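You operate a simulated robot arm through the tools that you are given. There is no shell and no other tool. Be economical: measure what you need, move in short steps, check, and stop when the job is done.

The job below is to be done with a simulated robot arm. You get a single attempt, and the scene is never put back.

## Task
Unload the lamp tray: sheet off, wipe the spent cream from the sole, sole on the grey mat.
Fine: sheet on the bench, purple cloth back, lid shut again. What is to be rubbed or washed off counts as gone when no trace of it is left.

The check looks at the end state, three seconds after you hand in, the way a careful person would. Anything else that was tipped, shoved, dropped, spilled or broken makes it a failure. A push-on lid holds only when it is set on centred and level and pressed home; a screw cap is set on level and turned clockwise until tight. Flat cloth is picked up by pressing the open fingertips on it (5 to 10 N) and closing them slowly along it; thin cloth reads only 2 to 8 mm in the jaws.

## Robot
A 5-joint arm with a fingered hand on a trunk, on a base that drives. Base frame: it is fixed to the floor where the robot stands at the start and does not move with it; the origin is under the middle of the robot, x ahead of it, y to its left, z up; the surface under the hand at the start is at about z = 840. Lengths are in mm, angles in rad, forces in N, time in s.
With the tool pointing down near the work surface it reaches from about 220 to 540 mm from the robot's upright axis, wherever it stands. Its first joint turns from -2.007 to 2.007 rad. Places, roughly: grey mat [400, 100, 800]; lamp tray lid [600, 100, 900]; mixing bench top [700, 900, 800]. The tool tilts only in the upright plane through the base axis and itself; it spins freely about its own axis. Payload 2.9 kg.
The TCP is the grasp point between the finger pads, 22 mm short of the fingertips. In the tool frame z runs along the fingers and y along their closing line. Largest opening 124 mm; the body of the gripper starts 60 mm behind the TCP. The gripper is a hand of 3 fingers: y runs from the thumb to the fingers, the wrist lies at [0, 0, -218] in the tool frame.
Orientation is told as [roll, pitch, yaw] about the base's x, y, z axes, in that order, counted from this pose: with the fingers straight down and closing along the base's y, the tool's x points along the base's -x, its y along +y and its z along -z.

## Interface
- The arm moves only by the tool apply_moves. Its argument "deltas" is a list of rows, each a list of 2 entries, a list of its own where there are three numbers: the turn, a rotation vector about the tool's x, y, z in units of 6 degrees (1.0 is 6 degrees), then the shift along the tool's x, y, z in units of 20 mm (1.0 is 20 mm). In form: [[[wx, wy, wz], [dx, dy, dz]], ...]. A call has 1 to 10 rows; each row shifts and turns the commanded pose from where the row before left it, along the tool's axes as they then stand. A call with a number of a shift or a turn outside -1 to 1 is refused whole. Each row takes 0.2 s and may step no farther than 50 mm and 0.15 rad from the row before; otherwise, the whole call is refused. Where a pose cannot be reached the arm comes as near as it can. A force on the tool above 40 N (or 10 N above the force at the start of the call, whichever is more), or a blocked arm, ends the call early, and 0.2 s more pass. In this call time passes only in rows, and 0.2 s behind the last. It gives the time, the measured TCP pose, the force on the tool (base axes), the opening and the grip force at its end, in the units of the frame above (readings bear some noise), with the torque about the TCP (base axes, N m) and any sound that the robot's microphone picked up.
- Cameras (640 x 400 px; columns grow to the right, rows downward): "scene" is now at [7.8, 113.9, 1716.2]; the picture's right is [-0.42, -0.91, 0.00], its down [-0.74, 0.34, -0.58] and it looks along [0.53, -0.24, -0.81] (base axes); focal length 259 px, centre (320, 200). "wrist" rides on the gripper at [64, -37, -75] in the tool frame; the picture's right is [0.50, 0.87, 0.00], its down [-0.62, 0.36, -0.70] and it looks along [-0.61, 0.35, 0.71] (tool axes); focal length 230 px, centre (320, 200). There is no depth. A picture from a camera that has moved, and an enlarged one, comes with that camera's place and axes in the base frame and with its lens.
- grab_frame(camera): a new picture of that camera. No time passes.
- slide_trunk(by): slides the trunk up (or, below 0, down) by that many mm; the arm and the scene camera ride with it, the base frame stays. It gives what a move gives, with no picture.
- drive_base(legs): drives the robot by 1 to 6 legs, each [ahead, left, turn to the left] in mm, mm and rad, along the robot's own axes; the way and the turn of a leg run together, so that a leg with both is an arc; at most 1500 mm and 3.142 rad a leg. The arm and the cameras ride along, it lands a little off, and it stops where it bumps. It gives what a move gives.
- curl_fingers(finger1, finger2, thumb_bend): sets how far each is bent, from 0 (flat) to 1 (curled in); at 0.3 the hand is open as for a grip, at 0.7 the pads meet at the TCP. One left out holds its place. A second passes; each finger stops where it meets its share of the squeeze, and holds until it gets a number again. It is the only way to open and close the hand. It gives what a move gives, with no picture; readings hold the bend of each and the force on the fingers (four entries, about 0 where the hand has none), thumb and palm.
- pan_tilt(pan, tilt): turns the head with the scene camera to pan (to the left, within 2.705 rad either way) and tilt (down, from -0.506 to 1.204), counted from straight ahead of the robot. It gives what a move gives.
- enlarge(camera, box): a new picture of the part [left, top, right, bottom] of that camera's present view, enlarged. No time passes.
- finish_job(): hands the job in; it is judged then, once.

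Work in short steps. Places have to be worked out from the pictures, the camera data and where the tool is seen: move nearer, look again, correct. Check each grasp and each placing, and mend what went wrong. You have 120 turns and 82 pictures in all, those below and enlarged ones among them. Open the gripper and draw the arm clear of the work before you hand the job in, unless the task says otherwise; then end with one line.

The tools are called after "Emit:" as a command line: name --argument value ..., lists and objects as JSON in quotes. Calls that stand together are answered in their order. apply_moves: Moves the arm, as the interface text tells. Its arguments: {"type":"object","properties":{"deltas":{"type":"array","items":{"type":"array"}}},"required":["deltas"]} The other tools are called the same way: slide_trunk (by) slides the trunk up or down; curl_fingers (finger1, finger2, thumb_bend) moves the fingers one by one; drive_base (legs) drives the base; pan_tilt (pan, tilt) turns the head that bears the scene camera; grab_frame (camera) takes a picture; enlarge (camera, box) takes an enlarged picture of a part of a camera's view; finish_job () hands the job in.

At the start:

```text
clock: 0.0
ee_pos: [338.5, 213.3, 1253.1]
ee_rot: [-0.001, 0.001, 0.0]
force: [0.3, 0.3, -0.5]
wrist_torque: [0.02, -0.02, -0.01]
grip_width: 123.5
finger_force: 0.1
shape: jaw
bend: [0.3, 0.3, 0.3]
finger forces: [0.0, 0.0, 0.0, 0.0, 0.0, 0.1]
trunk travel left (down, up): [-825.0, 165.0]
robot x, y, heading: [0.5, -3.0, -0.0]
head pan, tilt: [-0.431, 0.951]
```

scene: 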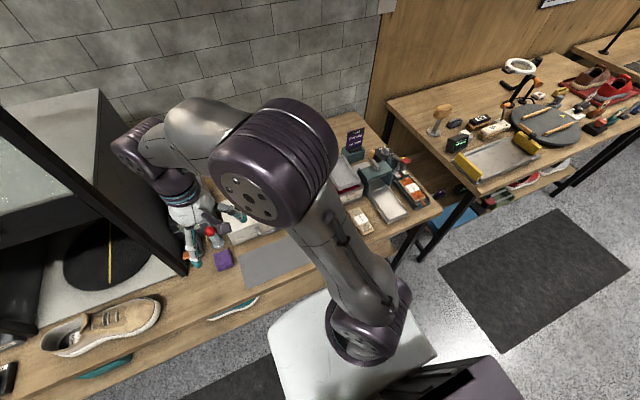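
wrist: 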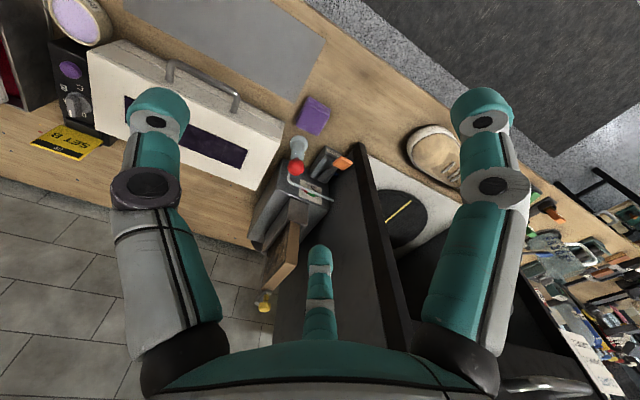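

I'll start by turning the head toward the tray and mat and enlarging the wrist view of the tray.

Emit:
pan_tilt --pan 0.1 --tilt 0.9

Emit:
grab_frame --camera "scene"

Emit:
enlarge --camera "wrist" --box '[0, 0, 360, 225]'

```text
clock: 0.9
ee_pos: [337.8, 213.9, 1252.5]
ee_rot: [0.0, -0.001, 0.0]
force: [-0.1, -0.9, -0.1]
wrist_torque: [-0.03, -0.02, 0.02]
grip_width: 124.0
finger_force: 0.1
shape: jaw
bend: [0.3, 0.3, 0.3]
finger forces: [0.0, 0.0, 0.0, 0.1, 0.0, 0.0]
trunk travel left (down, up): [-825.0, 165.0]
robot x, y, heading: [-2.5, 0.1, -0.001]
head pan, tilt: [0.099, 0.901]
```

```text
79 pictures are left
camera scene: at [16.9, 151.6, 1719.9], right [0.1, -1.0, 0.0], down [-0.78, -0.08, -0.62], along [0.62, 0.06, -0.78], focal length 259 px, centre (320, 200)
```

scene: 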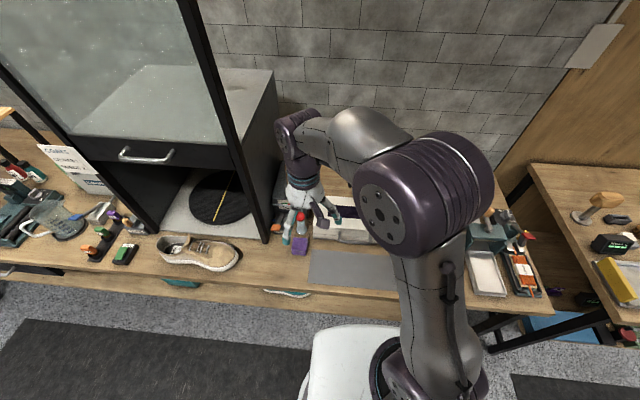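

```text
1.78 times, centred on (180, 112) of wrist
camera zoom: at [272.5, 177.5, 1328.9], right [-0.5, 0.87, 0.0], down [0.62, 0.36, 0.7], along [0.61, 0.35, -0.71], focal length 409 px, centre (569, 356)
```

zoom: 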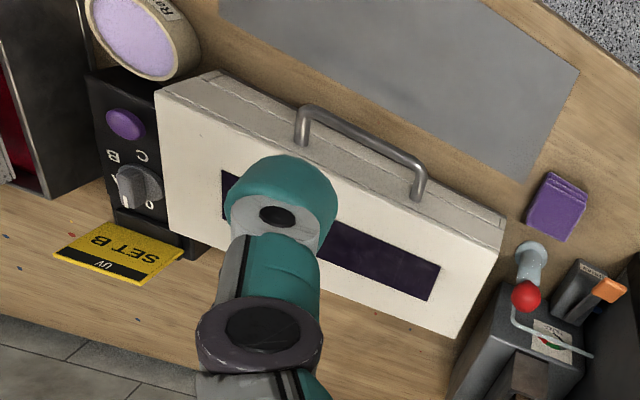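

The tray is a hinged-looking white box (x≈530–685, y≈-105–230, top z≈900). Its bar handle is at about x 497, z 870, and the purple cloth is near (485, 275). I'll bring the hand toward the tray's midline, clear of the cabinet.

Emit:
apply_moves --deltas '[[[0, 0, 0], [0, -1, 0]], [[0, 0, 0], [0, -1, 0]], [[0, 0, 0], [0, -1, 0]], [[0, 0, 0], [0, -1, 0]], [[0, 0, 0], [0, -1, 0]], [[0, 0, 0], [0, -1, 0]], [[0, 0, 0], [0, -1, 0]], [[0, 0, 0], [0, -1, 0]], [[0, 0, 0], [0, -1, 0]], [[0, 0, 0], [0, -1, 0]]]'

Emit:
grab_frame --camera "scene"

Emit:
grab_frame --camera "wrist"

```text
clock: 3.1
ee_pos: [337.9, 12.6, 1252.5]
ee_rot: [-0.001, 0.001, 0.0]
force: [0.5, 0.9, 0.3]
wrist_torque: [0.01, -0.01, 0.0]
grip_width: 123.7
finger_force: 0.1
shape: jaw
bend: [0.3, 0.3, 0.3]
finger forces: [0.1, 0.1, 0.1, 0.0, 0.0, 0.1]
trunk travel left (down, up): [-825.0, 165.0]
robot x, y, heading: [3.0, -1.0, -0.001]
head pan, tilt: [0.099, 0.901]
```

```text
77 pictures are left
camera scene: at [16.8, 150.9, 1720.0], right [0.1, -1.0, 0.0], down [-0.78, -0.08, -0.62], along [0.62, 0.06, -0.78], focal length 259 px, centre (320, 200)
```

scene: 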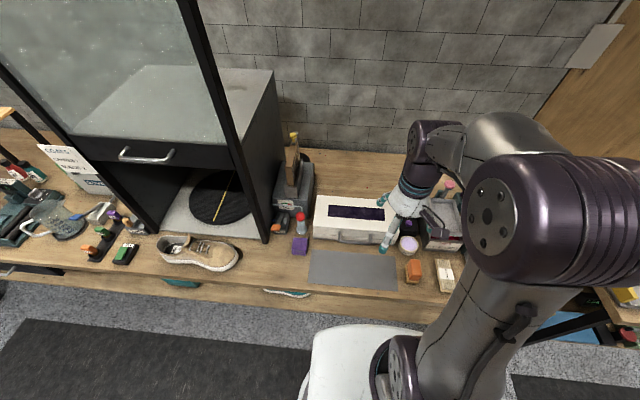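

```text
76 pictures are left
camera wrist: at [272.5, -23.3, 1328.8], right [-0.5, 0.87, 0.0], down [0.62, 0.36, 0.7], along [0.61, 0.35, -0.71], focal length 230 px, centre (320, 200)
```

wrist: 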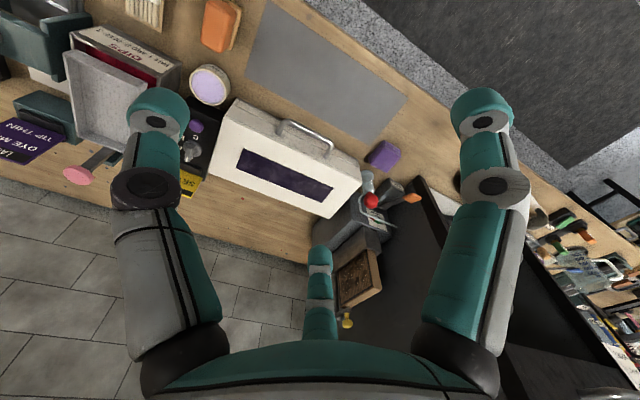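

The view is clear now, with the handle centre near y≈70. I'll drive the base sideways so the tray's midline lies in the arm's radial plane, then look again.

Emit:
drive_base --legs '[[0, 68, 0]]'

Emit:
apply_moves --deltas '[[[0, 0, -1], [0, 0, 0]], [[0, 0, -1], [0, 0, 0]], [[0, 0, -1], [0, 0, 0]], [[0, 0, -1], [0, 0, 0]], [[0, 0, -1], [0, 0, 0]], [[0, 0, -1], [0, 0, 0]], [[0, 0, -1], [0, 0, 0]], [[0, 0, -1], [0, 0, 0]], [[0, 0, -1], [0, 0, 0]], [[0, 0, -1], [0, 0, 0]]]'

Emit:
apply_moves --deltas '[[[0, 0, -1], [0, 0, 0]], [[0, 0, -1], [0, 0, 0]], [[0, 0, -1], [0, 0, 0]], [[0, 0, -1], [0, 0, 0]], [[0, 0, -1], [0, 0, 0]], [[1, 0, 0], [0, 0, 0]], [[1, 0, 0], [0, 0, 0]], [[1, 0, 0], [0, 0, 0]]]'

Emit:
grab_frame --camera "wrist"

Emit:
enlarge --camera "scene" --box '[220, 120, 460, 300]'

```text
clock: 4.2
ee_pos: [337.9, 81.2, 1253.7]
ee_rot: [0.0, 0.001, 0.001]
force: [0.1, -0.1, 0.3]
wrist_torque: [-0.01, 0.01, 0.01]
grip_width: 123.9
finger_force: 0.1
shape: jaw
bend: [0.3, 0.3, 0.3]
finger forces: [0.0, 0.1, 0.1, 0.1, 0.0, 0.1]
trunk travel left (down, up): [-825.0, 165.0]
robot x, y, heading: [-4.2, 69.9, -0.003]
head pan, tilt: [0.099, 0.901]
```

```text
clock: 6.4
ee_pos: [338.4, 81.9, 1251.9]
ee_rot: [0.0, -0.001, 1.05]
force: [-0.1, 0.7, 0.2]
wrist_torque: [0.03, -0.04, -0.06]
grip_width: 123.8
finger_force: 0.1
shape: jaw
bend: [0.3, 0.3, 0.3]
finger forces: [0.1, 0.1, 0.0, 0.0, 0.0, 0.0]
trunk travel left (down, up): [-825.0, 165.0]
robot x, y, heading: [0.4, 68.0, -0.0]
head pan, tilt: [0.099, 0.901]
```

```text
clock: 8.2
ee_pos: [334.4, 102.4, 1254.2]
ee_rot: [-0.311, -0.04, 1.57]
force: [-0.2, 0.4, 0.5]
wrist_torque: [0.02, -0.02, -0.04]
grip_width: 123.5
finger_force: 0.0
shape: jaw
bend: [0.3, 0.3, 0.3]
finger forces: [0.0, 0.0, 0.0, 0.0, 0.0, 0.0]
out of reach, approached as far as the arm can: row 5
trunk travel left (down, up): [-825.0, 165.0]
robot x, y, heading: [0.4, 71.6, -0.007]
head pan, tilt: [0.099, 0.901]
```

```text
75 pictures are left
camera wrist: at [346.1, 36.2, 1333.7], right [-0.82, -0.49, -0.28], down [-0.55, 0.59, 0.58], along [-0.12, 0.64, -0.76], focal length 230 px, centre (320, 200)
```

wrist: 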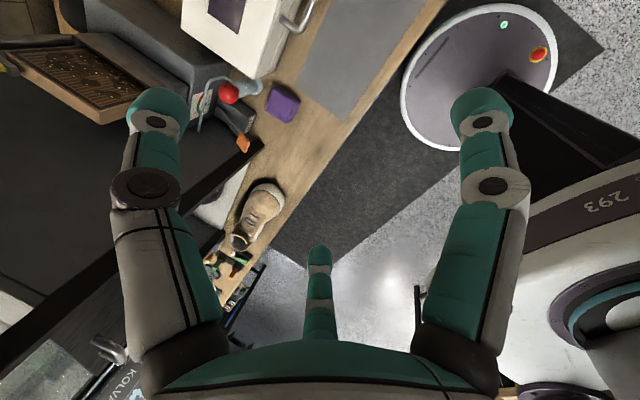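

```text
2.22 times, centred on (340, 210) of scene
camera zoom: at [16.0, 220.0, 1719.9], right [0.1, -1.0, 0.0], down [-0.78, -0.08, -0.62], along [0.62, 0.06, -0.78], focal length 575 px, centre (276, 178)
```

zoom: 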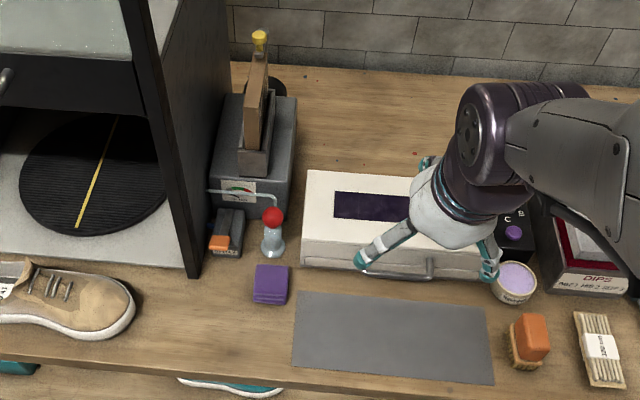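

The tool now tilts forward with the thumb uppermost, but it drifted to y=102. I'll bring it back onto the radial line at y≈68 and check the reading.

Emit:
apply_moves --deltas '[[[0, 0, 0], [0.9, 0, 0]], [[0, 0, 0], [0.8, 0, 0]], [[0, 0, 0], [0, 0, 0]]]'

```text
clock: 9.0
ee_pos: [333.7, 100.9, 1253.2]
ee_rot: [-0.309, -0.039, 1.569]
force: [-0.3, 0.6, -0.6]
wrist_torque: [-0.01, 0.02, -0.01]
grip_width: 123.7
finger_force: 0.1
shape: jaw
bend: [0.3, 0.3, 0.3]
finger forces: [0.1, 0.0, 0.0, 0.0, 0.1, 0.1]
out of reach, approached as far as the arm can: row 1, 2
trunk travel left (down, up): [-825.0, 165.0]
robot x, y, heading: [2.2, 66.7, 0.002]
head pan, tilt: [0.099, 0.901]
```

The arm is stuck off-plane. I'll un-tilt to vertical, move onto the axis line, and then tilt again.

Emit:
apply_moves --deltas '[[[-1, 0, 0], [0, 0, 0]], [[-1, 0, 0], [0, 0, 0]], [[-1, 0, 0], [0, 0, 0]], [[0, 0, 0], [0, 0, 0]]]'

```text
clock: 10.0
ee_pos: [333.1, 103.4, 1252.8]
ee_rot: [0.0, 0.002, 1.567]
force: [-0.2, -0.2, -0.1]
wrist_torque: [0.01, -0.03, 0.0]
grip_width: 123.9
finger_force: 0.1
shape: jaw
bend: [0.3, 0.3, 0.3]
finger forces: [0.0, 0.0, 0.0, 0.0, 0.1, 0.0]
trunk travel left (down, up): [-825.0, 165.0]
robot x, y, heading: [3.3, 70.2, 0.005]
head pan, tilt: [0.099, 0.901]
```

Emit:
apply_moves --deltas '[[[0, 0, 0], [1, 0, 0]], [[0, 0, 0], [0.75, 0, 0]], [[1, 0, 0], [0, 0, 0]], [[0, 0, 0], [0, 0, 0]]]'

```text
clock: 11.0
ee_pos: [333.0, 104.7, 1252.7]
ee_rot: [-0.104, -0.015, 1.572]
force: [0.4, -0.4, 0.0]
wrist_torque: [0.0, 0.0, -0.01]
grip_width: 124.0
finger_force: 0.1
shape: jaw
bend: [0.3, 0.3, 0.3]
finger forces: [0.1, 0.1, 0.0, 0.1, 0.0, 0.0]
out of reach, approached as far as the arm can: row 1, 2
trunk travel left (down, up): [-825.0, 165.0]
robot x, y, heading: [-0.4, 68.2, 0.002]
head pan, tilt: [0.099, 0.901]
```

The wrist spin seems limited to about 84° relative to the arm plane. I'll take a slightly smaller yaw of about 1.45 and then shift to y≈68.

Emit:
apply_moves --deltas '[[[-1, 0.15, 0], [0, 0, 0]], [[0, 0, 1], [0, 0, 0]], [[0, 0, 0.3], [0, 0, 0]], [[0, 0, 0], [0.9, 0.1, 0]], [[0, 0, 0], [0.9, 0.1, 0]], [[0, 0, 0], [0, 0, 0]]]'

```text
clock: 12.4
ee_pos: [323.3, 68.1, 1254.8]
ee_rot: [0.0, 0.001, 1.433]
force: [-0.1, 0.5, -0.4]
wrist_torque: [-0.01, 0.0, 0.0]
grip_width: 124.0
finger_force: 0.0
shape: jaw
bend: [0.3, 0.3, 0.3]
finger forces: [0.0, 0.0, 0.0, 0.1, 0.0, 0.1]
trunk travel left (down, up): [-825.0, 165.0]
robot x, y, heading: [4.2, 71.6, -0.004]
head pan, tilt: [0.099, 0.901]
```

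Spin and position are good now. I'll tilt 42° forward in the radial plane.

Emit:
apply_moves --deltas '[[[0.99, -0.137, 0], [0, 0, 0]], [[0.99, -0.137, 0], [0, 0, 0]], [[0.99, -0.137, 0], [0, 0, 0]], [[0.99, -0.137, 0], [0, 0, 0]], [[0.99, -0.137, 0], [0, 0, 0]], [[0.99, -0.137, 0], [0, 0, 0]], [[0.99, -0.137, 0], [0, 0, 0]], [[0, 0, 0], [0, 0, 0]]]'

```text
clock: 14.2
ee_pos: [353.4, 66.0, 1289.1]
ee_rot: [-0.729, -0.087, 1.468]
force: [0.8, 0.2, -0.1]
wrist_torque: [0.02, 0.03, 0.02]
grip_width: 123.8
finger_force: 0.0
shape: jaw
bend: [0.3, 0.3, 0.3]
finger forces: [0.0, 0.0, 0.1, 0.0, 0.1, 0.0]
out of reach, approached as far as the arm can: row 6, 7
trunk travel left (down, up): [-825.0, 165.0]
robot x, y, heading: [0.3, 71.5, -0.002]
head pan, tilt: [0.099, 0.901]
```

Next I'll lower toward the front of the tray, still in front of the handle and above it, to get a close view.

Emit:
apply_moves --deltas '[[[0, 0, 0], [0.06, 0.49, 0.937]], [[0, 0, 0], [0.06, 0.49, 0.937]], [[0, 0, 0], [0.06, 0.49, 0.937]], [[0, 0, 0], [0.06, 0.49, 0.937]], [[0, 0, 0], [0.06, 0.49, 0.937]], [[0, 0, 0], [0.06, 0.49, 0.937]], [[0, 0, 0], [0.06, 0.49, 0.937]], [[0, 0, 0], [0.06, 0.49, 0.937]], [[0, 0, 0], [0.06, 0.49, 0.937]], [[0, 0, 0], [0, 0, 0]]]'

Emit:
grab_frame --camera "wrist"

Emit:
grab_frame --camera "scene"

```text
clock: 16.4
ee_pos: [429.5, 66.9, 1124.1]
ee_rot: [-0.728, -0.087, 1.468]
force: [-0.1, -0.1, 0.6]
wrist_torque: [0.0, 0.01, -0.02]
grip_width: 123.9
finger_force: 0.1
shape: jaw
bend: [0.3, 0.3, 0.3]
finger forces: [0.1, 0.0, 0.1, 0.1, 0.0, 0.1]
out of reach, approached as far as the arm can: row 1, 2, 3, 4, 5
trunk travel left (down, up): [-825.0, 165.0]
robot x, y, heading: [0.7, 63.9, 0.0]
head pan, tilt: [0.099, 0.901]
```

```text
73 pictures are left
camera wrist: at [400.0, -1.0, 1199.7], right [-0.69, -0.38, -0.62], down [-0.67, 0.66, 0.34], along [0.28, 0.65, -0.71], focal length 230 px, centre (320, 200)
```

wrist: 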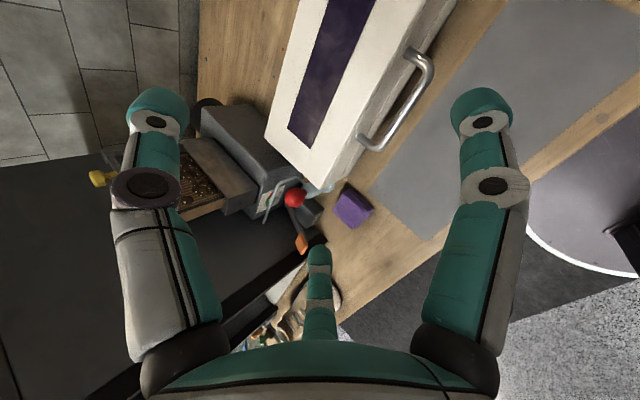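

```text
72 pictures are left
camera scene: at [16.2, 219.8, 1719.9], right [0.1, -1.0, 0.0], down [-0.78, -0.08, -0.62], along [0.62, 0.06, -0.78], focal length 259 px, centre (320, 200)
```

scene: 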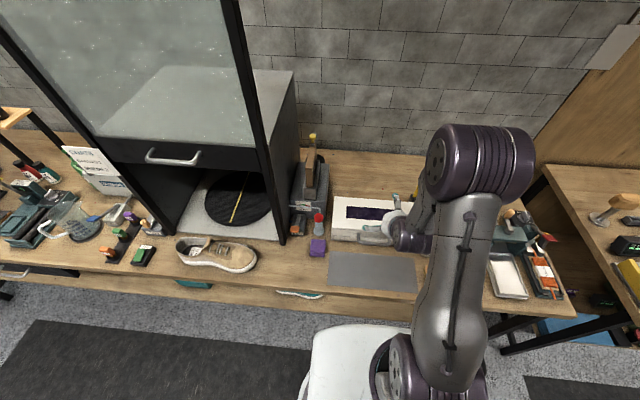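

The handle is clearly visible now. I'll enlarge it for accurate measurement.

Emit:
enlarge --camera "wrist" --box '[240, 0, 480, 225]'

Emit:
enlarge --camera "scene" --box '[290, 170, 450, 290]'

```text
1.78 times, centred on (360, 112) of wrist
camera zoom: at [400.0, -1.0, 1199.7], right [-0.69, -0.38, -0.62], down [-0.67, 0.66, 0.34], along [0.28, 0.65, -0.71], focal length 409 px, centre (249, 356)
```

zoom: 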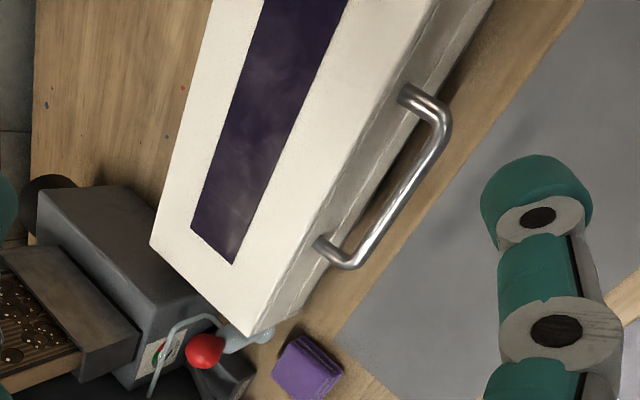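

```text
3.33 times, centred on (370, 230) of scene
camera zoom: at [16.2, 219.8, 1719.9], right [0.1, -1.0, 0.0], down [-0.78, -0.08, -0.62], along [0.62, 0.06, -0.78], focal length 862 px, centre (153, 100)
```

zoom: 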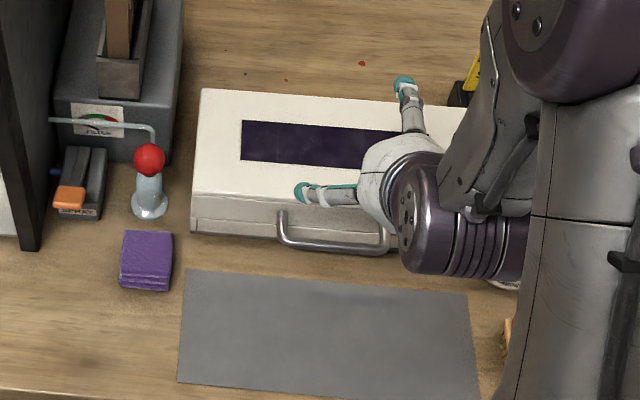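

Triangulating from both cameras puts the bar at x≈479, z≈910, y 23–124. The box face is at x≈517, its top at z≈928, and the bench at 840. I'll narrow the fingers and descend to a pre-grasp point about 80 mm short of the bar along the tool axis.

Emit:
curl_fingers --finger1 0.5 --finger2 0.5 --thumb_bend 0.57

Emit:
apply_moves --deltas '[[[0, 0, 0], [0.08, 0.83, 0.92]], [[0, 0, 0], [0.08, 0.83, 0.92]], [[0, 0, 0], [0.08, 0.83, 0.92]], [[0, 0, 0], [0.08, 0.83, 0.92]], [[0, 0, 0], [0.08, 0.83, 0.92]], [[0, 0, 0], [0.08, 0.83, 0.92]], [[0, 0, 0], [0, 0, 0]]]'

Emit:
grab_frame --camera "wrist"

```text
clock: 17.4
ee_pos: [431.9, 66.2, 1125.3]
ee_rot: [-0.728, -0.086, 1.469]
force: [-0.1, 0.5, 0.5]
wrist_torque: [-0.03, 0.01, 0.01]
grip_width: 42.2
finger_force: 0.0
shape: fingers
bend: [0.5, 0.5, 0.56]
finger forces: [0.1, 0.0, 0.0, 0.0, 0.0, 0.0]
trunk travel left (down, up): [-825.0, 165.0]
robot x, y, heading: [2.2, 69.0, 0.002]
head pan, tilt: [0.099, 0.901]
```

```text
clock: 19.0
ee_pos: [429.5, 67.5, 974.6]
ee_rot: [-0.729, -0.086, 1.471]
force: [0.0, 0.1, -0.6]
wrist_torque: [-0.01, -0.01, 0.0]
grip_width: 42.2
finger_force: 0.0
shape: fingers
bend: [0.5, 0.5, 0.56]
finger forces: [0.0, 0.0, 0.1, 0.0, 0.0, 0.0]
trunk travel left (down, up): [-825.0, 165.0]
robot x, y, heading: [-0.5, 66.9, 0.001]
head pan, tilt: [0.099, 0.901]
```

```text
69 pictures are left
camera wrist: at [399.7, -0.7, 1050.2], right [-0.69, -0.38, -0.62], down [-0.67, 0.66, 0.34], along [0.28, 0.65, -0.71], focal length 230 px, centre (320, 200)
```

wrist: 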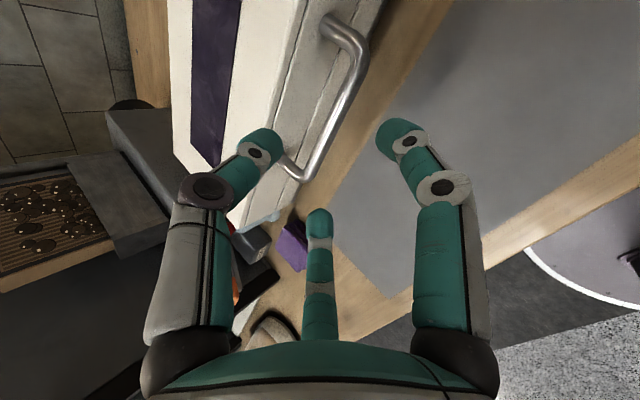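

The bar estimate holds (x≈476). I'll advance so the bar passes between the thumb above and the fingers below.

Emit:
apply_moves --deltas '[[[0, 0, 0], [-0.02, 0.1, 0.88]], [[0, 0, 0], [-0.02, 0.1, 0.88]], [[0, 0, 0], [-0.02, 0.1, 0.88]], [[0, 0, 0], [-0.02, 0.1, 0.88]], [[0, 0, 0], [0, 0, 0]]]'

Emit:
grab_frame --camera "wrist"

```text
clock: 20.2
ee_pos: [470.3, 67.4, 916.6]
ee_rot: [-0.729, -0.088, 1.47]
force: [-0.7, -0.1, 0.4]
wrist_torque: [0.02, 0.01, -0.04]
grip_width: 42.0
finger_force: 0.1
shape: fingers
bend: [0.5, 0.5, 0.56]
finger forces: [0.1, 0.1, 0.1, 0.0, 0.0, 0.0]
trunk travel left (down, up): [-825.0, 165.0]
robot x, y, heading: [-1.8, 70.1, -0.001]
head pan, tilt: [0.099, 0.901]
```

```text
68 pictures are left
camera wrist: at [440.7, -0.8, 992.7], right [-0.69, -0.38, -0.62], down [-0.67, 0.66, 0.34], along [0.28, 0.65, -0.71], focal length 230 px, centre (320, 200)
```

wrist: 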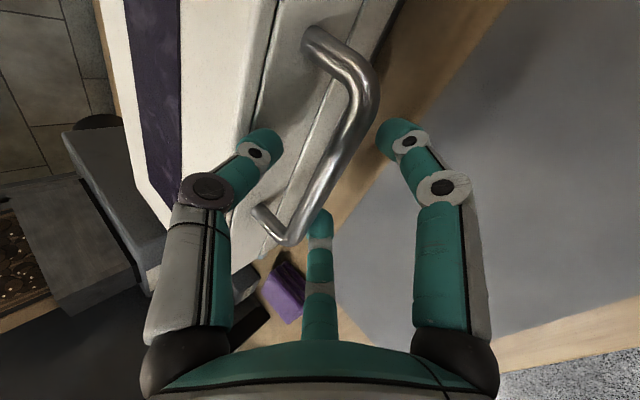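

The bar sits between the thumb and both fingers with no contact so far. I'll close on it.

Emit:
curl_fingers --finger1 0.68 --finger2 0.68 --thumb_bend 0.68

Emit:
grab_frame --camera "wrist"

```text
clock: 21.2
ee_pos: [470.6, 67.5, 917.6]
ee_rot: [-0.728, -0.087, 1.468]
force: [-2.1, 2.4, -1.7]
wrist_torque: [-0.05, 0.05, 0.05]
grip_width: 7.7
finger_force: 4.0
shape: fingers
bend: [0.65, 0.61, 0.67]
finger forces: [1.7, 4.3, 0.0, 0.1, 2.3, 0.0]
trunk travel left (down, up): [-825.0, 165.0]
robot x, y, heading: [-1.7, 70.0, -0.004]
head pan, tilt: [0.099, 0.901]
```

```text
67 pictures are left
camera wrist: at [440.5, -0.4, 993.0], right [-0.69, -0.38, -0.62], down [-0.67, 0.66, 0.34], along [0.28, 0.65, -0.71], focal length 230 px, centre (320, 200)
```

wrist: 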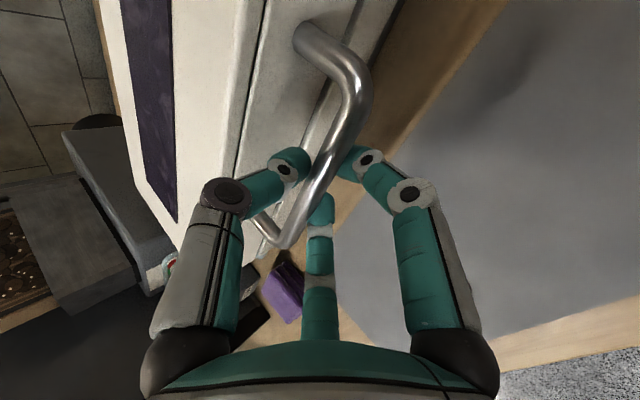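

The bar is gripped at about 4 N. I'll lift gently along an arc about the back hinge and watch the forces.

Emit:
apply_moves --deltas '[[[0, 0, 0], [-0.09, -0.66, -0.61]], [[0, 0, 0], [-0.1, -0.73, -0.54]], [[0, 0, 0], [-0.1, -0.77, -0.46]], [[0, 0, 0], [0, 0, 0]]]'

Emit:
grab_frame --camera "scene"

```text
clock: 22.2
ee_pos: [484.8, 66.9, 970.8]
ee_rot: [-0.727, -0.087, 1.468]
force: [3.7, 2.1, -4.5]
wrist_torque: [0.02, 0.04, 0.07]
grip_width: 8.3
finger_force: 3.3
shape: fingers
bend: [0.66, 0.64, 0.65]
finger forces: [0.8, 2.4, 0.0, 0.1, 4.0, 0.1]
out of reach, approached as far as the arm can: row 1
trunk travel left (down, up): [-825.0, 165.0]
robot x, y, heading: [-2.5, 69.3, 0.001]
head pan, tilt: [0.099, 0.901]
```

```text
66 pictures are left
camera scene: at [19.2, 220.5, 1719.8], right [0.1, -1.0, 0.0], down [-0.78, -0.08, -0.62], along [0.62, 0.06, -0.78], focal length 259 px, centre (320, 200)
```

scene: 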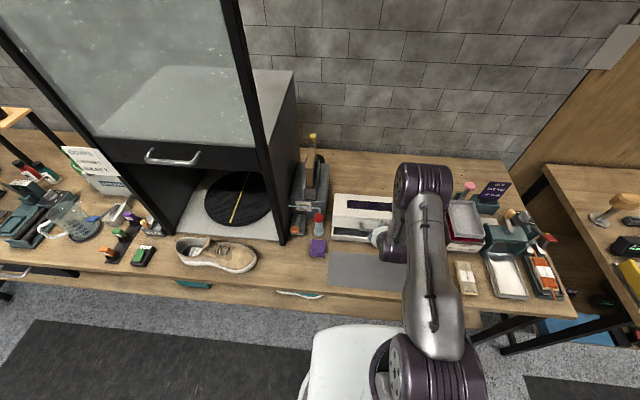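

The lid is hinged and rising. I'll continue along the arc.

Emit:
apply_moves --deltas '[[[0, 0, 0], [-0.11, -0.82, -0.376]], [[0, 0, 0], [-0.114, -0.851, -0.289]], [[0, 0, 0], [-0.118, -0.877, -0.206]], [[0, 0, 0], [-0.12, -0.892, -0.118]], [[0, 0, 0], [-0.123, -0.907, -0.023]], [[0, 0, 0], [0, 0, 0]]]'

Emit:
grab_frame --camera "wrist"

```text
clock: 23.6
ee_pos: [535.4, 66.7, 1044.1]
ee_rot: [-0.728, -0.086, 1.472]
force: [-0.6, 1.2, -2.1]
wrist_torque: [-0.07, 0.03, 0.06]
grip_width: 7.3
finger_force: 2.8
shape: fingers
bend: [0.67, 0.64, 0.65]
finger forces: [0.4, 3.1, 0.1, 0.0, 2.6, 0.0]
trunk travel left (down, up): [-825.0, 165.0]
robot x, y, heading: [-2.9, 64.6, 0.001]
head pan, tilt: [0.099, 0.901]
```

```text
65 pictures are left
camera wrist: at [504.6, -0.9, 1120.1], right [-0.69, -0.38, -0.62], down [-0.67, 0.66, 0.34], along [0.28, 0.65, -0.71], focal length 230 px, centre (320, 200)
```

wrist: 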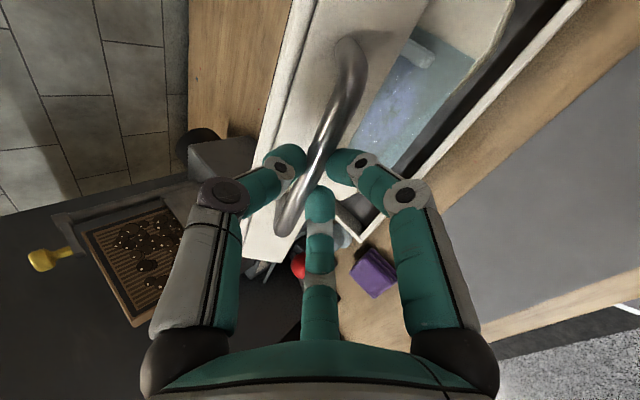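

Forces are low and the inside is showing a bluish sheet and the sole. I'll continue along the arc.

Emit:
apply_moves --deltas '[[[0, 0, 0], [-0.121, -0.891, 0.063]], [[0, 0, 0], [-0.121, -0.889, 0.162]], [[0, 0, 0], [-0.119, -0.875, 0.244]], [[0, 0, 0], [-0.114, -0.834, 0.328]], [[0, 0, 0], [-0.11, -0.807, 0.418]], [[0, 0, 0], [0, 0, 0]]]'

Emit:
grab_frame --camera "wrist"

Emit:
enlarge --camera "scene" --box '[260, 140, 500, 300]'

```text
clock: 25.0
ee_pos: [615.2, 66.7, 1085.1]
ee_rot: [-0.727, -0.087, 1.468]
force: [-0.2, 0.6, 0.2]
wrist_torque: [-0.02, 0.01, 0.03]
grip_width: 2.3
finger_force: 0.2
shape: fingers
bend: [0.68, 0.68, 0.68]
finger forces: [0.1, 0.1, 0.0, 0.1, 0.3, 0.0]
trunk travel left (down, up): [-825.0, 165.0]
robot x, y, heading: [-0.1, 68.2, 0.002]
head pan, tilt: [0.099, 0.901]
```

```text
64 pictures are left
camera wrist: at [584.2, -1.0, 1160.2], right [-0.69, -0.38, -0.62], down [-0.67, 0.66, 0.34], along [0.28, 0.65, -0.71], focal length 230 px, centre (320, 200)
```

wrist: 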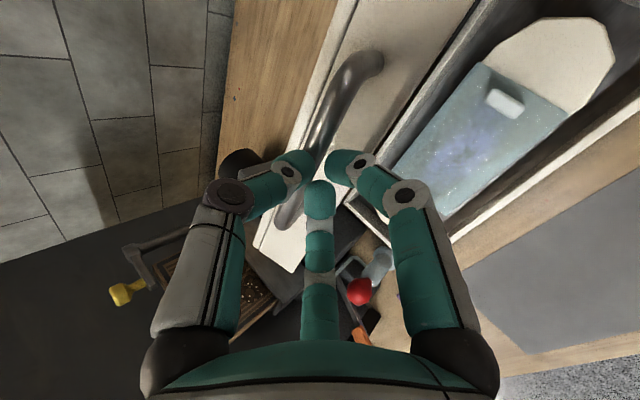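

```text
2.50 times, centred on (380, 220) of scene
camera zoom: at [16.7, 219.8, 1719.9], right [0.1, -1.0, 0.0], down [-0.78, -0.08, -0.62], along [0.62, 0.06, -0.78], focal length 647 px, centre (170, 150)
```

zoom: 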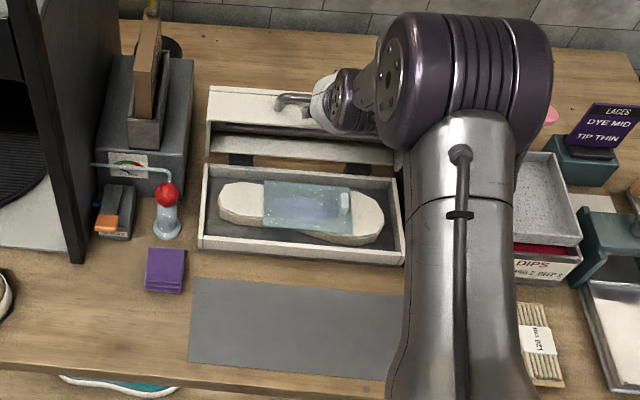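

The fingers slipped off the bar, but the lid stands nearly upright and the tray is open. Inside is a pale sole with a translucent sheet and a tab over its middle. I'll push the bar a little farther back to make sure the lid stays open.

Emit:
apply_moves --deltas '[[[0, 0, 0], [-0.07, -0.49, 0.445]], [[0, 0, 0], [-0.07, -0.49, 0.445]], [[0, 0, 0], [-0.07, -0.49, 0.445]], [[0, 0, 0], [0, 0, 0]]]'

Emit:
enlarge --camera "scene" --box '[260, 140, 500, 300]'

```text
clock: 26.0
ee_pos: [653.6, 67.8, 1084.5]
ee_rot: [-0.731, -0.086, 1.47]
force: [0.7, 0.0, 2.3]
wrist_torque: [0.01, -0.1, 0.02]
grip_width: 3.9
finger_force: 0.6
shape: fingers
bend: [0.68, 0.68, 0.67]
finger forces: [0.1, 0.0, 0.1, 0.1, 2.2, 0.1]
trunk travel left (down, up): [-825.0, 165.0]
robot x, y, heading: [3.0, 71.6, 0.005]
head pan, tilt: [0.099, 0.901]
```

```text
2.50 times, centred on (380, 220) of scene
camera zoom: at [16.5, 219.8, 1719.9], right [0.1, -1.0, 0.0], down [-0.78, -0.08, -0.62], along [0.62, 0.06, -0.78], focal length 647 px, centre (170, 150)
```

zoom: 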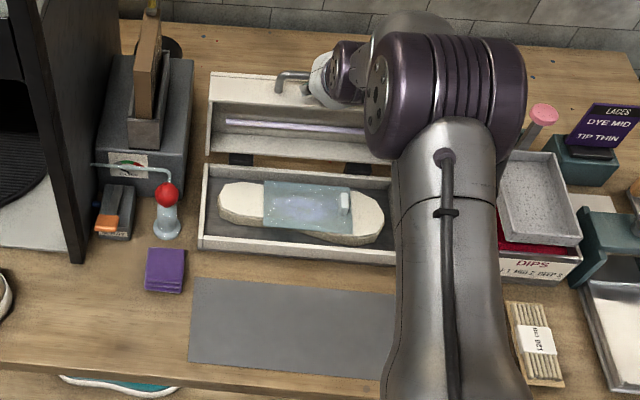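

The lid is now around vertical, with the lamp tube visible. I'll push a little further so it tips back to its stop.

Emit:
apply_moves --deltas '[[[0, 0, 0], [-0.07, -0.49, 0.445]], [[0, 0, 0], [-0.07, -0.49, 0.445]], [[0, 0, 0], [-0.07, -0.49, 0.445]], [[0, 0, 0], [0, 0, 0]]]'

Emit:
grab_frame --camera "wrist"

```text
clock: 27.0
ee_pos: [695.0, 66.5, 1084.7]
ee_rot: [-0.726, -0.087, 1.471]
force: [1.0, -0.6, 0.8]
wrist_torque: [0.01, 0.0, -0.02]
grip_width: 2.1
finger_force: 0.0
shape: fingers
bend: [0.68, 0.68, 0.68]
finger forces: [0.0, 0.0, 0.0, 0.1, 0.0, 0.0]
trunk travel left (down, up): [-825.0, 165.0]
robot x, y, heading: [-2.7, 68.2, -0.0]
head pan, tilt: [0.099, 0.901]
```

```text
61 pictures are left
camera wrist: at [664.1, -0.8, 1160.1], right [-0.69, -0.38, -0.62], down [-0.67, 0.66, 0.34], along [0.28, 0.65, -0.71], focal length 230 px, centre (320, 200)
```

wrist: 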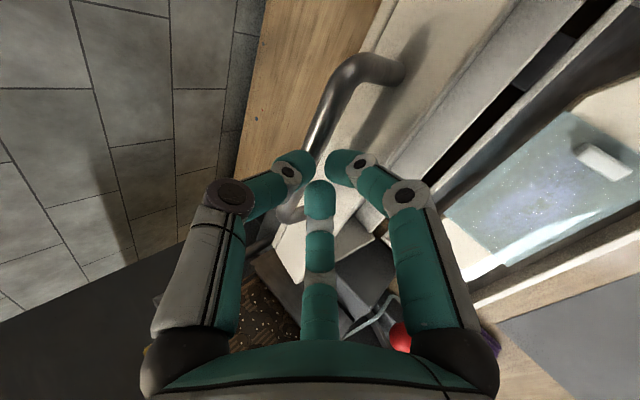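

No contact, and the lid stays back on its own. I'll withdraw up and back, then look at the tray contents.

Emit:
apply_moves --deltas '[[[0, 0, 0], [-0.09, -0.66, -0.74]], [[0, 0, 0], [-0.09, -0.66, -0.74]], [[0, 0, 0], [-0.09, -0.66, -0.74]], [[0, 0, 0], [0.1, 0.74, -0.67]], [[0, 0, 0], [0.1, 0.74, -0.67]], [[0, 0, 0], [0.1, 0.74, -0.67]], [[0, 0, 0], [0.1, 0.74, -0.67]], [[0, 0, 0], [0.1, 0.74, -0.67]], [[0, 0, 0], [0.1, 0.74, -0.67]], [[0, 0, 0], [0.1, 0.74, -0.67]]]'

Emit:
apply_moves --deltas '[[[0, 0, 0], [0.1, 0.74, -0.67]], [[0, 0, 0], [0.1, 0.74, -0.67]], [[0, 0, 0], [0.1, 0.74, -0.67]], [[0, 0, 0], [0.1, 0.74, -0.67]], [[0, 0, 0], [0, 0, 0]]]'

Emit:
enlarge --camera "scene" --box '[280, 150, 460, 290]'

Emit:
grab_frame --camera "wrist"

```text
clock: 29.2
ee_pos: [552.9, 67.7, 1145.4]
ee_rot: [-0.727, -0.088, 1.469]
force: [0.0, 0.0, -0.1]
wrist_torque: [0.0, -0.02, 0.0]
grip_width: 2.2
finger_force: 0.0
shape: fingers
bend: [0.68, 0.68, 0.68]
finger forces: [0.1, 0.0, 0.0, 0.1, 0.1, 0.0]
out of reach, approached as far as the arm can: row 6
trunk travel left (down, up): [-825.0, 165.0]
robot x, y, heading: [-1.4, 68.8, 0.0]
head pan, tilt: [0.099, 0.901]
```

```text
clock: 30.4
ee_pos: [474.2, 66.1, 1143.5]
ee_rot: [-0.726, -0.087, 1.47]
force: [0.5, -0.6, -0.3]
wrist_torque: [0.04, 0.0, -0.05]
grip_width: 1.9
finger_force: 0.1
shape: fingers
bend: [0.68, 0.68, 0.68]
finger forces: [0.1, 0.1, 0.0, 0.1, 0.1, 0.0]
trunk travel left (down, up): [-825.0, 165.0]
robot x, y, heading: [1.8, 67.4, 0.002]
head pan, tilt: [0.099, 0.901]
```

```text
2.86 times, centred on (370, 220) of scene
camera zoom: at [17.7, 219.8, 1719.9], right [0.1, -1.0, 0.0], down [-0.78, -0.08, -0.62], along [0.62, 0.06, -0.78], focal length 739 px, centre (177, 143)
```

zoom: 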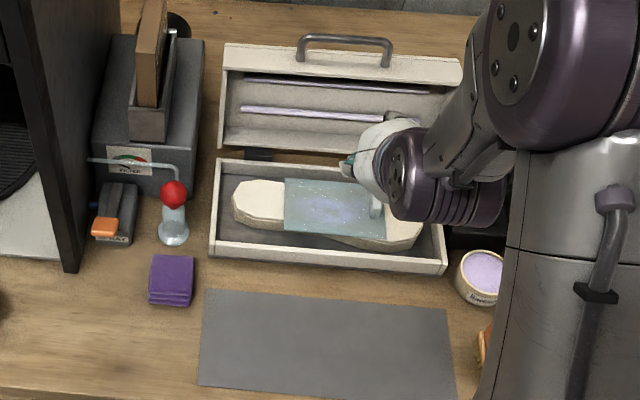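

```text
59 pictures are left
camera wrist: at [443.9, -0.9, 1219.6], right [-0.69, -0.38, -0.62], down [-0.67, 0.66, 0.34], along [0.28, 0.65, -0.71], focal length 230 px, centre (320, 200)
```

wrist: 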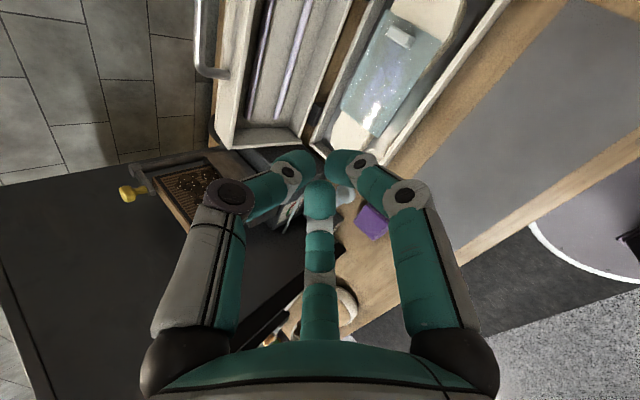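

The lid stays open. Positions by triangulation:
- **Tray:** x 517–660, y -76–227, rim at z≈889.
- **Sole:** y -49 to 199.
- **Sheet tab:** near (588, 10, 897), thin along y.
- **Mat:** x 342–470, y -81–228.

I'll drive about 65 mm closer for reach and straighten the tool.

Emit:
drive_base --legs '[[65, 0, 0]]'

Emit:
apply_moves --deltas '[[[-0.99, 0.137, 0], [0, 0, 0]], [[-0.99, 0.137, 0], [0, 0, 0]], [[-0.99, 0.137, 0], [0, 0, 0]], [[-0.99, 0.137, 0], [0, 0, 0]], [[-0.99, 0.137, 0], [0, 0, 0]], [[-0.99, 0.137, 0], [0, 0, 0]], [[-0.97, 0.137, 0], [0, 0, 0]], [[0, 0, 0], [0, 0, 0]]]'

```text
clock: 31.4
ee_pos: [538.7, 65.5, 1143.5]
ee_rot: [-0.728, -0.087, 1.47]
force: [-0.7, -0.1, -0.4]
wrist_torque: [-0.01, -0.03, 0.0]
grip_width: 2.0
finger_force: 0.1
shape: fingers
bend: [0.68, 0.68, 0.68]
finger forces: [0.0, 0.1, 0.1, 0.1, 0.0, 0.0]
trunk travel left (down, up): [-825.0, 165.0]
robot x, y, heading: [63.8, 67.7, 0.0]
head pan, tilt: [0.099, 0.901]
```

```text
clock: 33.1
ee_pos: [538.4, 66.1, 1144.2]
ee_rot: [-0.003, 0.0, 1.435]
force: [0.3, -0.6, -0.2]
wrist_torque: [0.0, 0.0, 0.01]
grip_width: 2.3
finger_force: 0.0
shape: fingers
bend: [0.68, 0.68, 0.68]
finger forces: [0.0, 0.1, 0.0, 0.1, 0.0, 0.0]
trunk travel left (down, up): [-825.0, 165.0]
robot x, y, heading: [65.9, 69.4, -0.004]
head pan, tilt: [0.099, 0.901]
```

Now I'll spin back to yaw≈0 so the fingers close along y across the tab, and set the fingers half open.

Emit:
apply_moves --deltas '[[[0, 0, 1], [0, 0, 0]], [[0, 0, 1], [0, 0, 0]], [[0, 0, 1], [0, 0, 0]], [[0, 0, 1], [0, 0, 0]], [[0, 0, 1], [0, 0, 0]], [[0, 0, 1], [0, 0, 0]], [[0, 0, 1], [0, 0, 0]], [[0, 0, 1], [0, 0, 0]], [[0, 0, 1], [0, 0, 0]], [[0, 0, 1], [0, 0, 0]]]'

Emit:
apply_moves --deltas '[[[0, 0, 1], [0, 0, 0]], [[0, 0, 1], [0, 0, 0]], [[0, 0, 1], [0, 0, 0]], [[0, 0, 0.7], [0, 0, 0]], [[0, 0, 0], [0, -1, 0]], [[0, 0, 0], [0, -1, 0]], [[0, 0, 0], [0, -0.8, 0]], [[0, 0, 0], [0, 0, 0]]]'

Emit:
curl_fingers --finger1 0.48 --finger2 0.48 --thumb_bend 0.48

Emit:
grab_frame --camera "wrist"

```text
clock: 35.4
ee_pos: [539.4, 66.8, 1145.4]
ee_rot: [-0.001, 0.0, 0.384]
force: [0.5, 0.4, 0.4]
wrist_torque: [-0.01, 0.01, -0.03]
grip_width: 2.0
finger_force: 0.0
shape: fingers
bend: [0.68, 0.68, 0.68]
finger forces: [0.1, 0.0, 0.1, 0.0, 0.0, 0.1]
trunk travel left (down, up): [-825.0, 165.0]
robot x, y, heading: [61.7, 69.1, 0.006]
head pan, tilt: [0.099, 0.901]
```

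```text
clock: 37.1
ee_pos: [538.9, 10.5, 1144.2]
ee_rot: [0.0, -0.001, 0.0]
force: [-0.6, 0.4, 0.0]
wrist_torque: [-0.01, -0.03, -0.03]
grip_width: 1.9
finger_force: 0.1
shape: fingers
bend: [0.68, 0.68, 0.68]
finger forces: [0.0, 0.0, 0.0, 0.1, 0.0, 0.1]
trunk travel left (down, up): [-825.0, 165.0]
robot x, y, heading: [62.8, 64.0, -0.002]
head pan, tilt: [0.099, 0.901]
```

```text
clock: 38.1
ee_pos: [538.9, 9.7, 1145.4]
ee_rot: [0.0, -0.003, 0.0]
force: [0.3, -0.3, -0.5]
wrist_torque: [-0.02, 0.0, 0.0]
grip_width: 54.7
finger_force: 0.2
shape: fingers
bend: [0.48, 0.48, 0.48]
finger forces: [0.0, 0.1, 0.0, 0.0, 0.0, 0.0]
trunk travel left (down, up): [-825.0, 165.0]
robot x, y, heading: [62.9, 70.8, 0.001]
head pan, tilt: [0.099, 0.901]
```

```text
58 pictures are left
camera wrist: at [472.6, -25.9, 1219.9], right [-0.5, 0.87, 0.0], down [0.62, 0.36, 0.7], along [0.61, 0.35, -0.71], focal length 230 px, centre (320, 200)
```

wrist: 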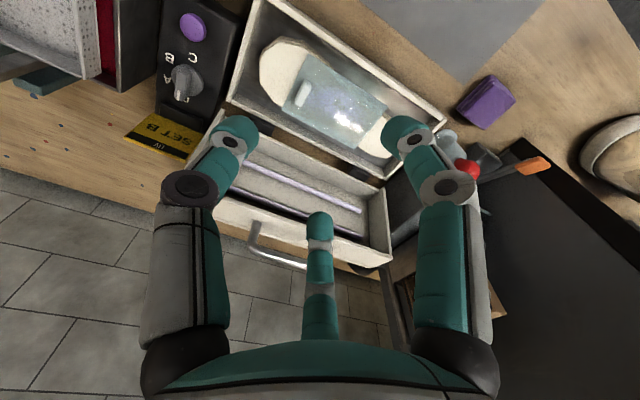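

Emit:
enlarge --camera "wrist" --box '[220, 0, 460, 150]'

Emit:
enlarge --camera "scene" --box '[260, 140, 460, 300]'

```text
2.67 times, centred on (340, 75) of wrist
camera zoom: at [472.6, -25.9, 1219.9], right [-0.5, 0.87, 0.0], down [0.62, 0.36, 0.7], along [0.61, 0.35, -0.71], focal length 614 px, centre (267, 533)
```

zoom: 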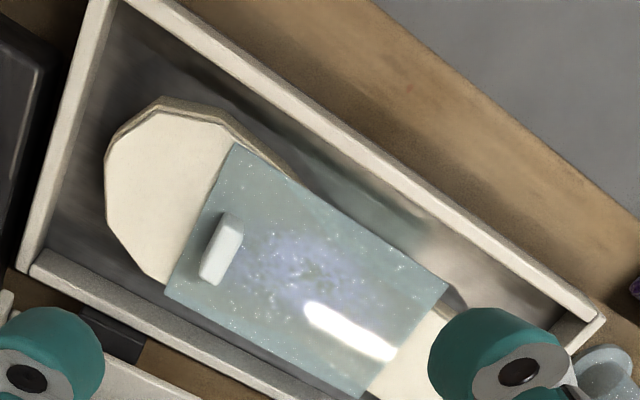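

```text
2.50 times, centred on (360, 220) of scene
camera zoom: at [81.6, 219.7, 1719.9], right [0.1, -1.0, 0.0], down [-0.78, -0.08, -0.62], along [0.62, 0.06, -0.78], focal length 647 px, centre (220, 150)
```

zoom: 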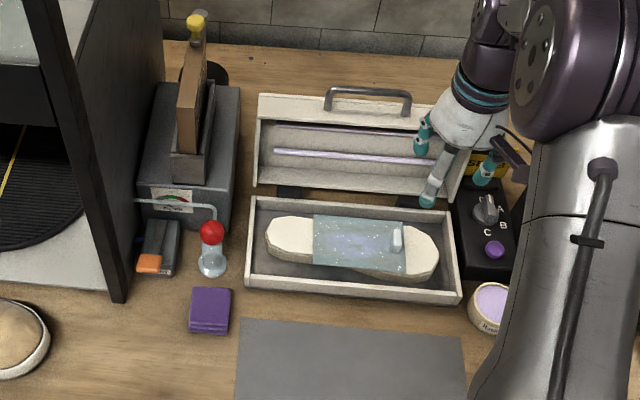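

The tab is near (583, 12, ~900). I'll descend above it to z≈960 and look again.

Emit:
apply_moves --deltas '[[[0, 0, 0], [-0.22, 0.01, 0.925]], [[0, 0, 0], [-0.22, 0.01, 0.925]], [[0, 0, 0], [-0.22, 0.01, 0.925]], [[0, 0, 0], [-0.22, 0.01, 0.925]], [[0, 0, 0], [-0.22, 0.01, 0.925]], [[0, 0, 0], [-0.22, 0.01, 0.925]], [[0, 0, 0], [-0.22, 0.01, 0.925]], [[0, 0, 0], [-0.22, 0.01, 0.925]], [[0, 0, 0], [-0.22, 0.01, 0.925]], [[0, 0, 0], [-0.22, 0.01, 0.925]]]'

Emit:
grab_frame --camera "wrist"

```text
clock: 40.4
ee_pos: [583.1, 12.8, 961.1]
ee_rot: [0.002, -0.002, 0.0]
force: [-0.6, -0.4, -0.3]
wrist_torque: [0.01, -0.03, -0.01]
grip_width: 54.4
finger_force: 0.2
shape: fingers
bend: [0.48, 0.48, 0.48]
finger forces: [0.1, 0.0, 0.0, 0.0, 0.0, 0.1]
trunk travel left (down, up): [-825.0, 165.0]
robot x, y, heading: [66.3, 67.4, -0.002]
head pan, tilt: [0.099, 0.901]
```

```text
55 pictures are left
camera wrist: at [518.1, -24.0, 1035.6], right [-0.5, 0.87, 0.0], down [0.62, 0.36, 0.7], along [0.61, 0.35, -0.71], focal length 230 px, centre (320, 200)
```

wrist: 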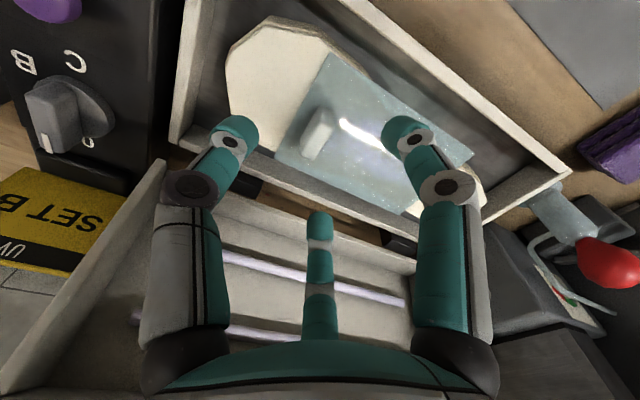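

The tab lies exactly under the grasp axis. I'll descend until the fingertips straddle it.

Emit:
apply_moves --deltas '[[[0, 0, 0], [0, 0, 0.75]], [[0, 0, 0], [0, 0, 0.75]], [[0, 0, 0], [0, 0, 0.7]], [[0, 0, 0], [0, 0, 0]]]'

Emit:
enlarge --camera "wrist" --box '[160, 40, 480, 240]'

```text
clock: 41.4
ee_pos: [583.0, 11.8, 916.4]
ee_rot: [0.001, -0.005, 0.001]
force: [-0.6, -1.2, 0.3]
wrist_torque: [-0.04, 0.04, -0.01]
grip_width: 54.8
finger_force: 0.2
shape: fingers
bend: [0.48, 0.48, 0.48]
finger forces: [0.0, 0.0, 0.0, 0.0, 0.0, 0.1]
trunk travel left (down, up): [-825.0, 165.0]
robot x, y, heading: [60.0, 69.0, -0.0]
head pan, tilt: [0.099, 0.901]
```

```text
2.00 times, centred on (320, 140) of wrist
camera zoom: at [517.5, -24.7, 991.5], right [-0.5, 0.87, 0.0], down [0.62, 0.36, 0.7], along [0.61, 0.35, -0.71], focal length 460 px, centre (320, 320)
```

zoom: 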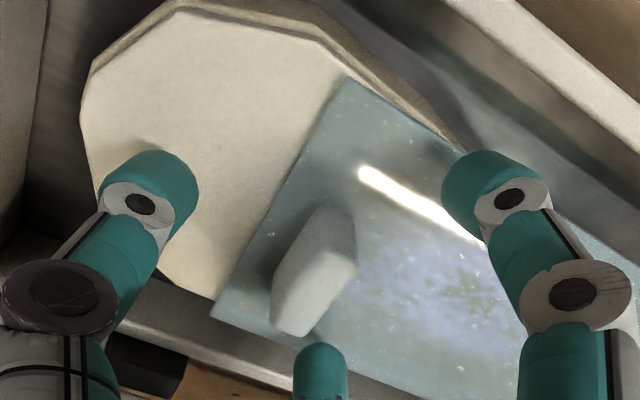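

The tips are just above the sole, straddling the tab. I'll close on it.

Emit:
curl_fingers --finger1 0.7 --finger2 0.7 --thumb_bend 0.7

Emit:
enlarge --camera "wrist" --box '[160, 40, 480, 240]'

```text
clock: 42.4
ee_pos: [581.9, 11.4, 916.3]
ee_rot: [-0.001, -0.001, 0.001]
force: [0.4, -0.2, 0.2]
wrist_torque: [-0.02, -0.03, 0.02]
grip_width: 10.0
finger_force: 5.5
shape: fingers
bend: [0.65, 0.65, 0.66]
finger forces: [3.3, 2.7, 0.1, 0.0, 5.5, 0.1]
trunk travel left (down, up): [-825.0, 165.0]
robot x, y, heading: [62.2, 66.7, -0.001]
head pan, tilt: [0.099, 0.901]
```

```text
2.00 times, centred on (320, 140) of wrist
camera zoom: at [517.5, -24.7, 991.6], right [-0.5, 0.87, 0.0], down [0.62, 0.36, 0.7], along [0.61, 0.35, -0.71], focal length 460 px, centre (320, 320)
```

zoom: 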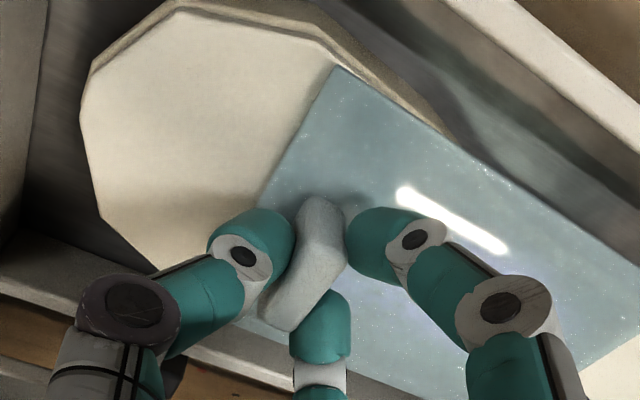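

The tab is held (10 mm, 5.5 N). I'll lift slowly and check that the sole stays down.

Emit:
apply_moves --deltas '[[[0, 0, 0], [0, 0.1, -0.4]], [[0, 0, 0], [0, 0.1, -0.5]], [[0, 0, 0], [0, 0.1, -0.6]], [[0, 0, 0], [0, 0, -0.6]], [[0, 0, 0], [0, 0, 0]]]'

Emit:
grab_frame --camera "wrist"

```text
clock: 43.5
ee_pos: [581.6, 18.5, 957.0]
ee_rot: [0.0, -0.001, 0.0]
force: [0.5, 0.5, -1.1]
wrist_torque: [-0.01, 0.03, -0.02]
grip_width: 9.9
finger_force: 5.7
shape: fingers
bend: [0.65, 0.65, 0.66]
finger forces: [3.4, 2.8, 0.0, 0.0, 5.8, 0.0]
trunk travel left (down, up): [-825.0, 165.0]
robot x, y, heading: [64.1, 66.9, -0.001]
head pan, tilt: [0.099, 0.901]
```

```text
52 pictures are left
camera wrist: at [517.4, -18.7, 1033.3], right [-0.5, 0.87, 0.0], down [0.62, 0.36, 0.7], along [0.61, 0.35, -0.71], focal length 230 px, centre (320, 200)
```

wrist: 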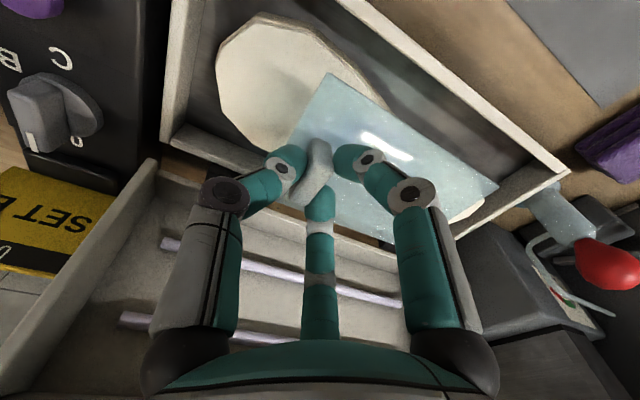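

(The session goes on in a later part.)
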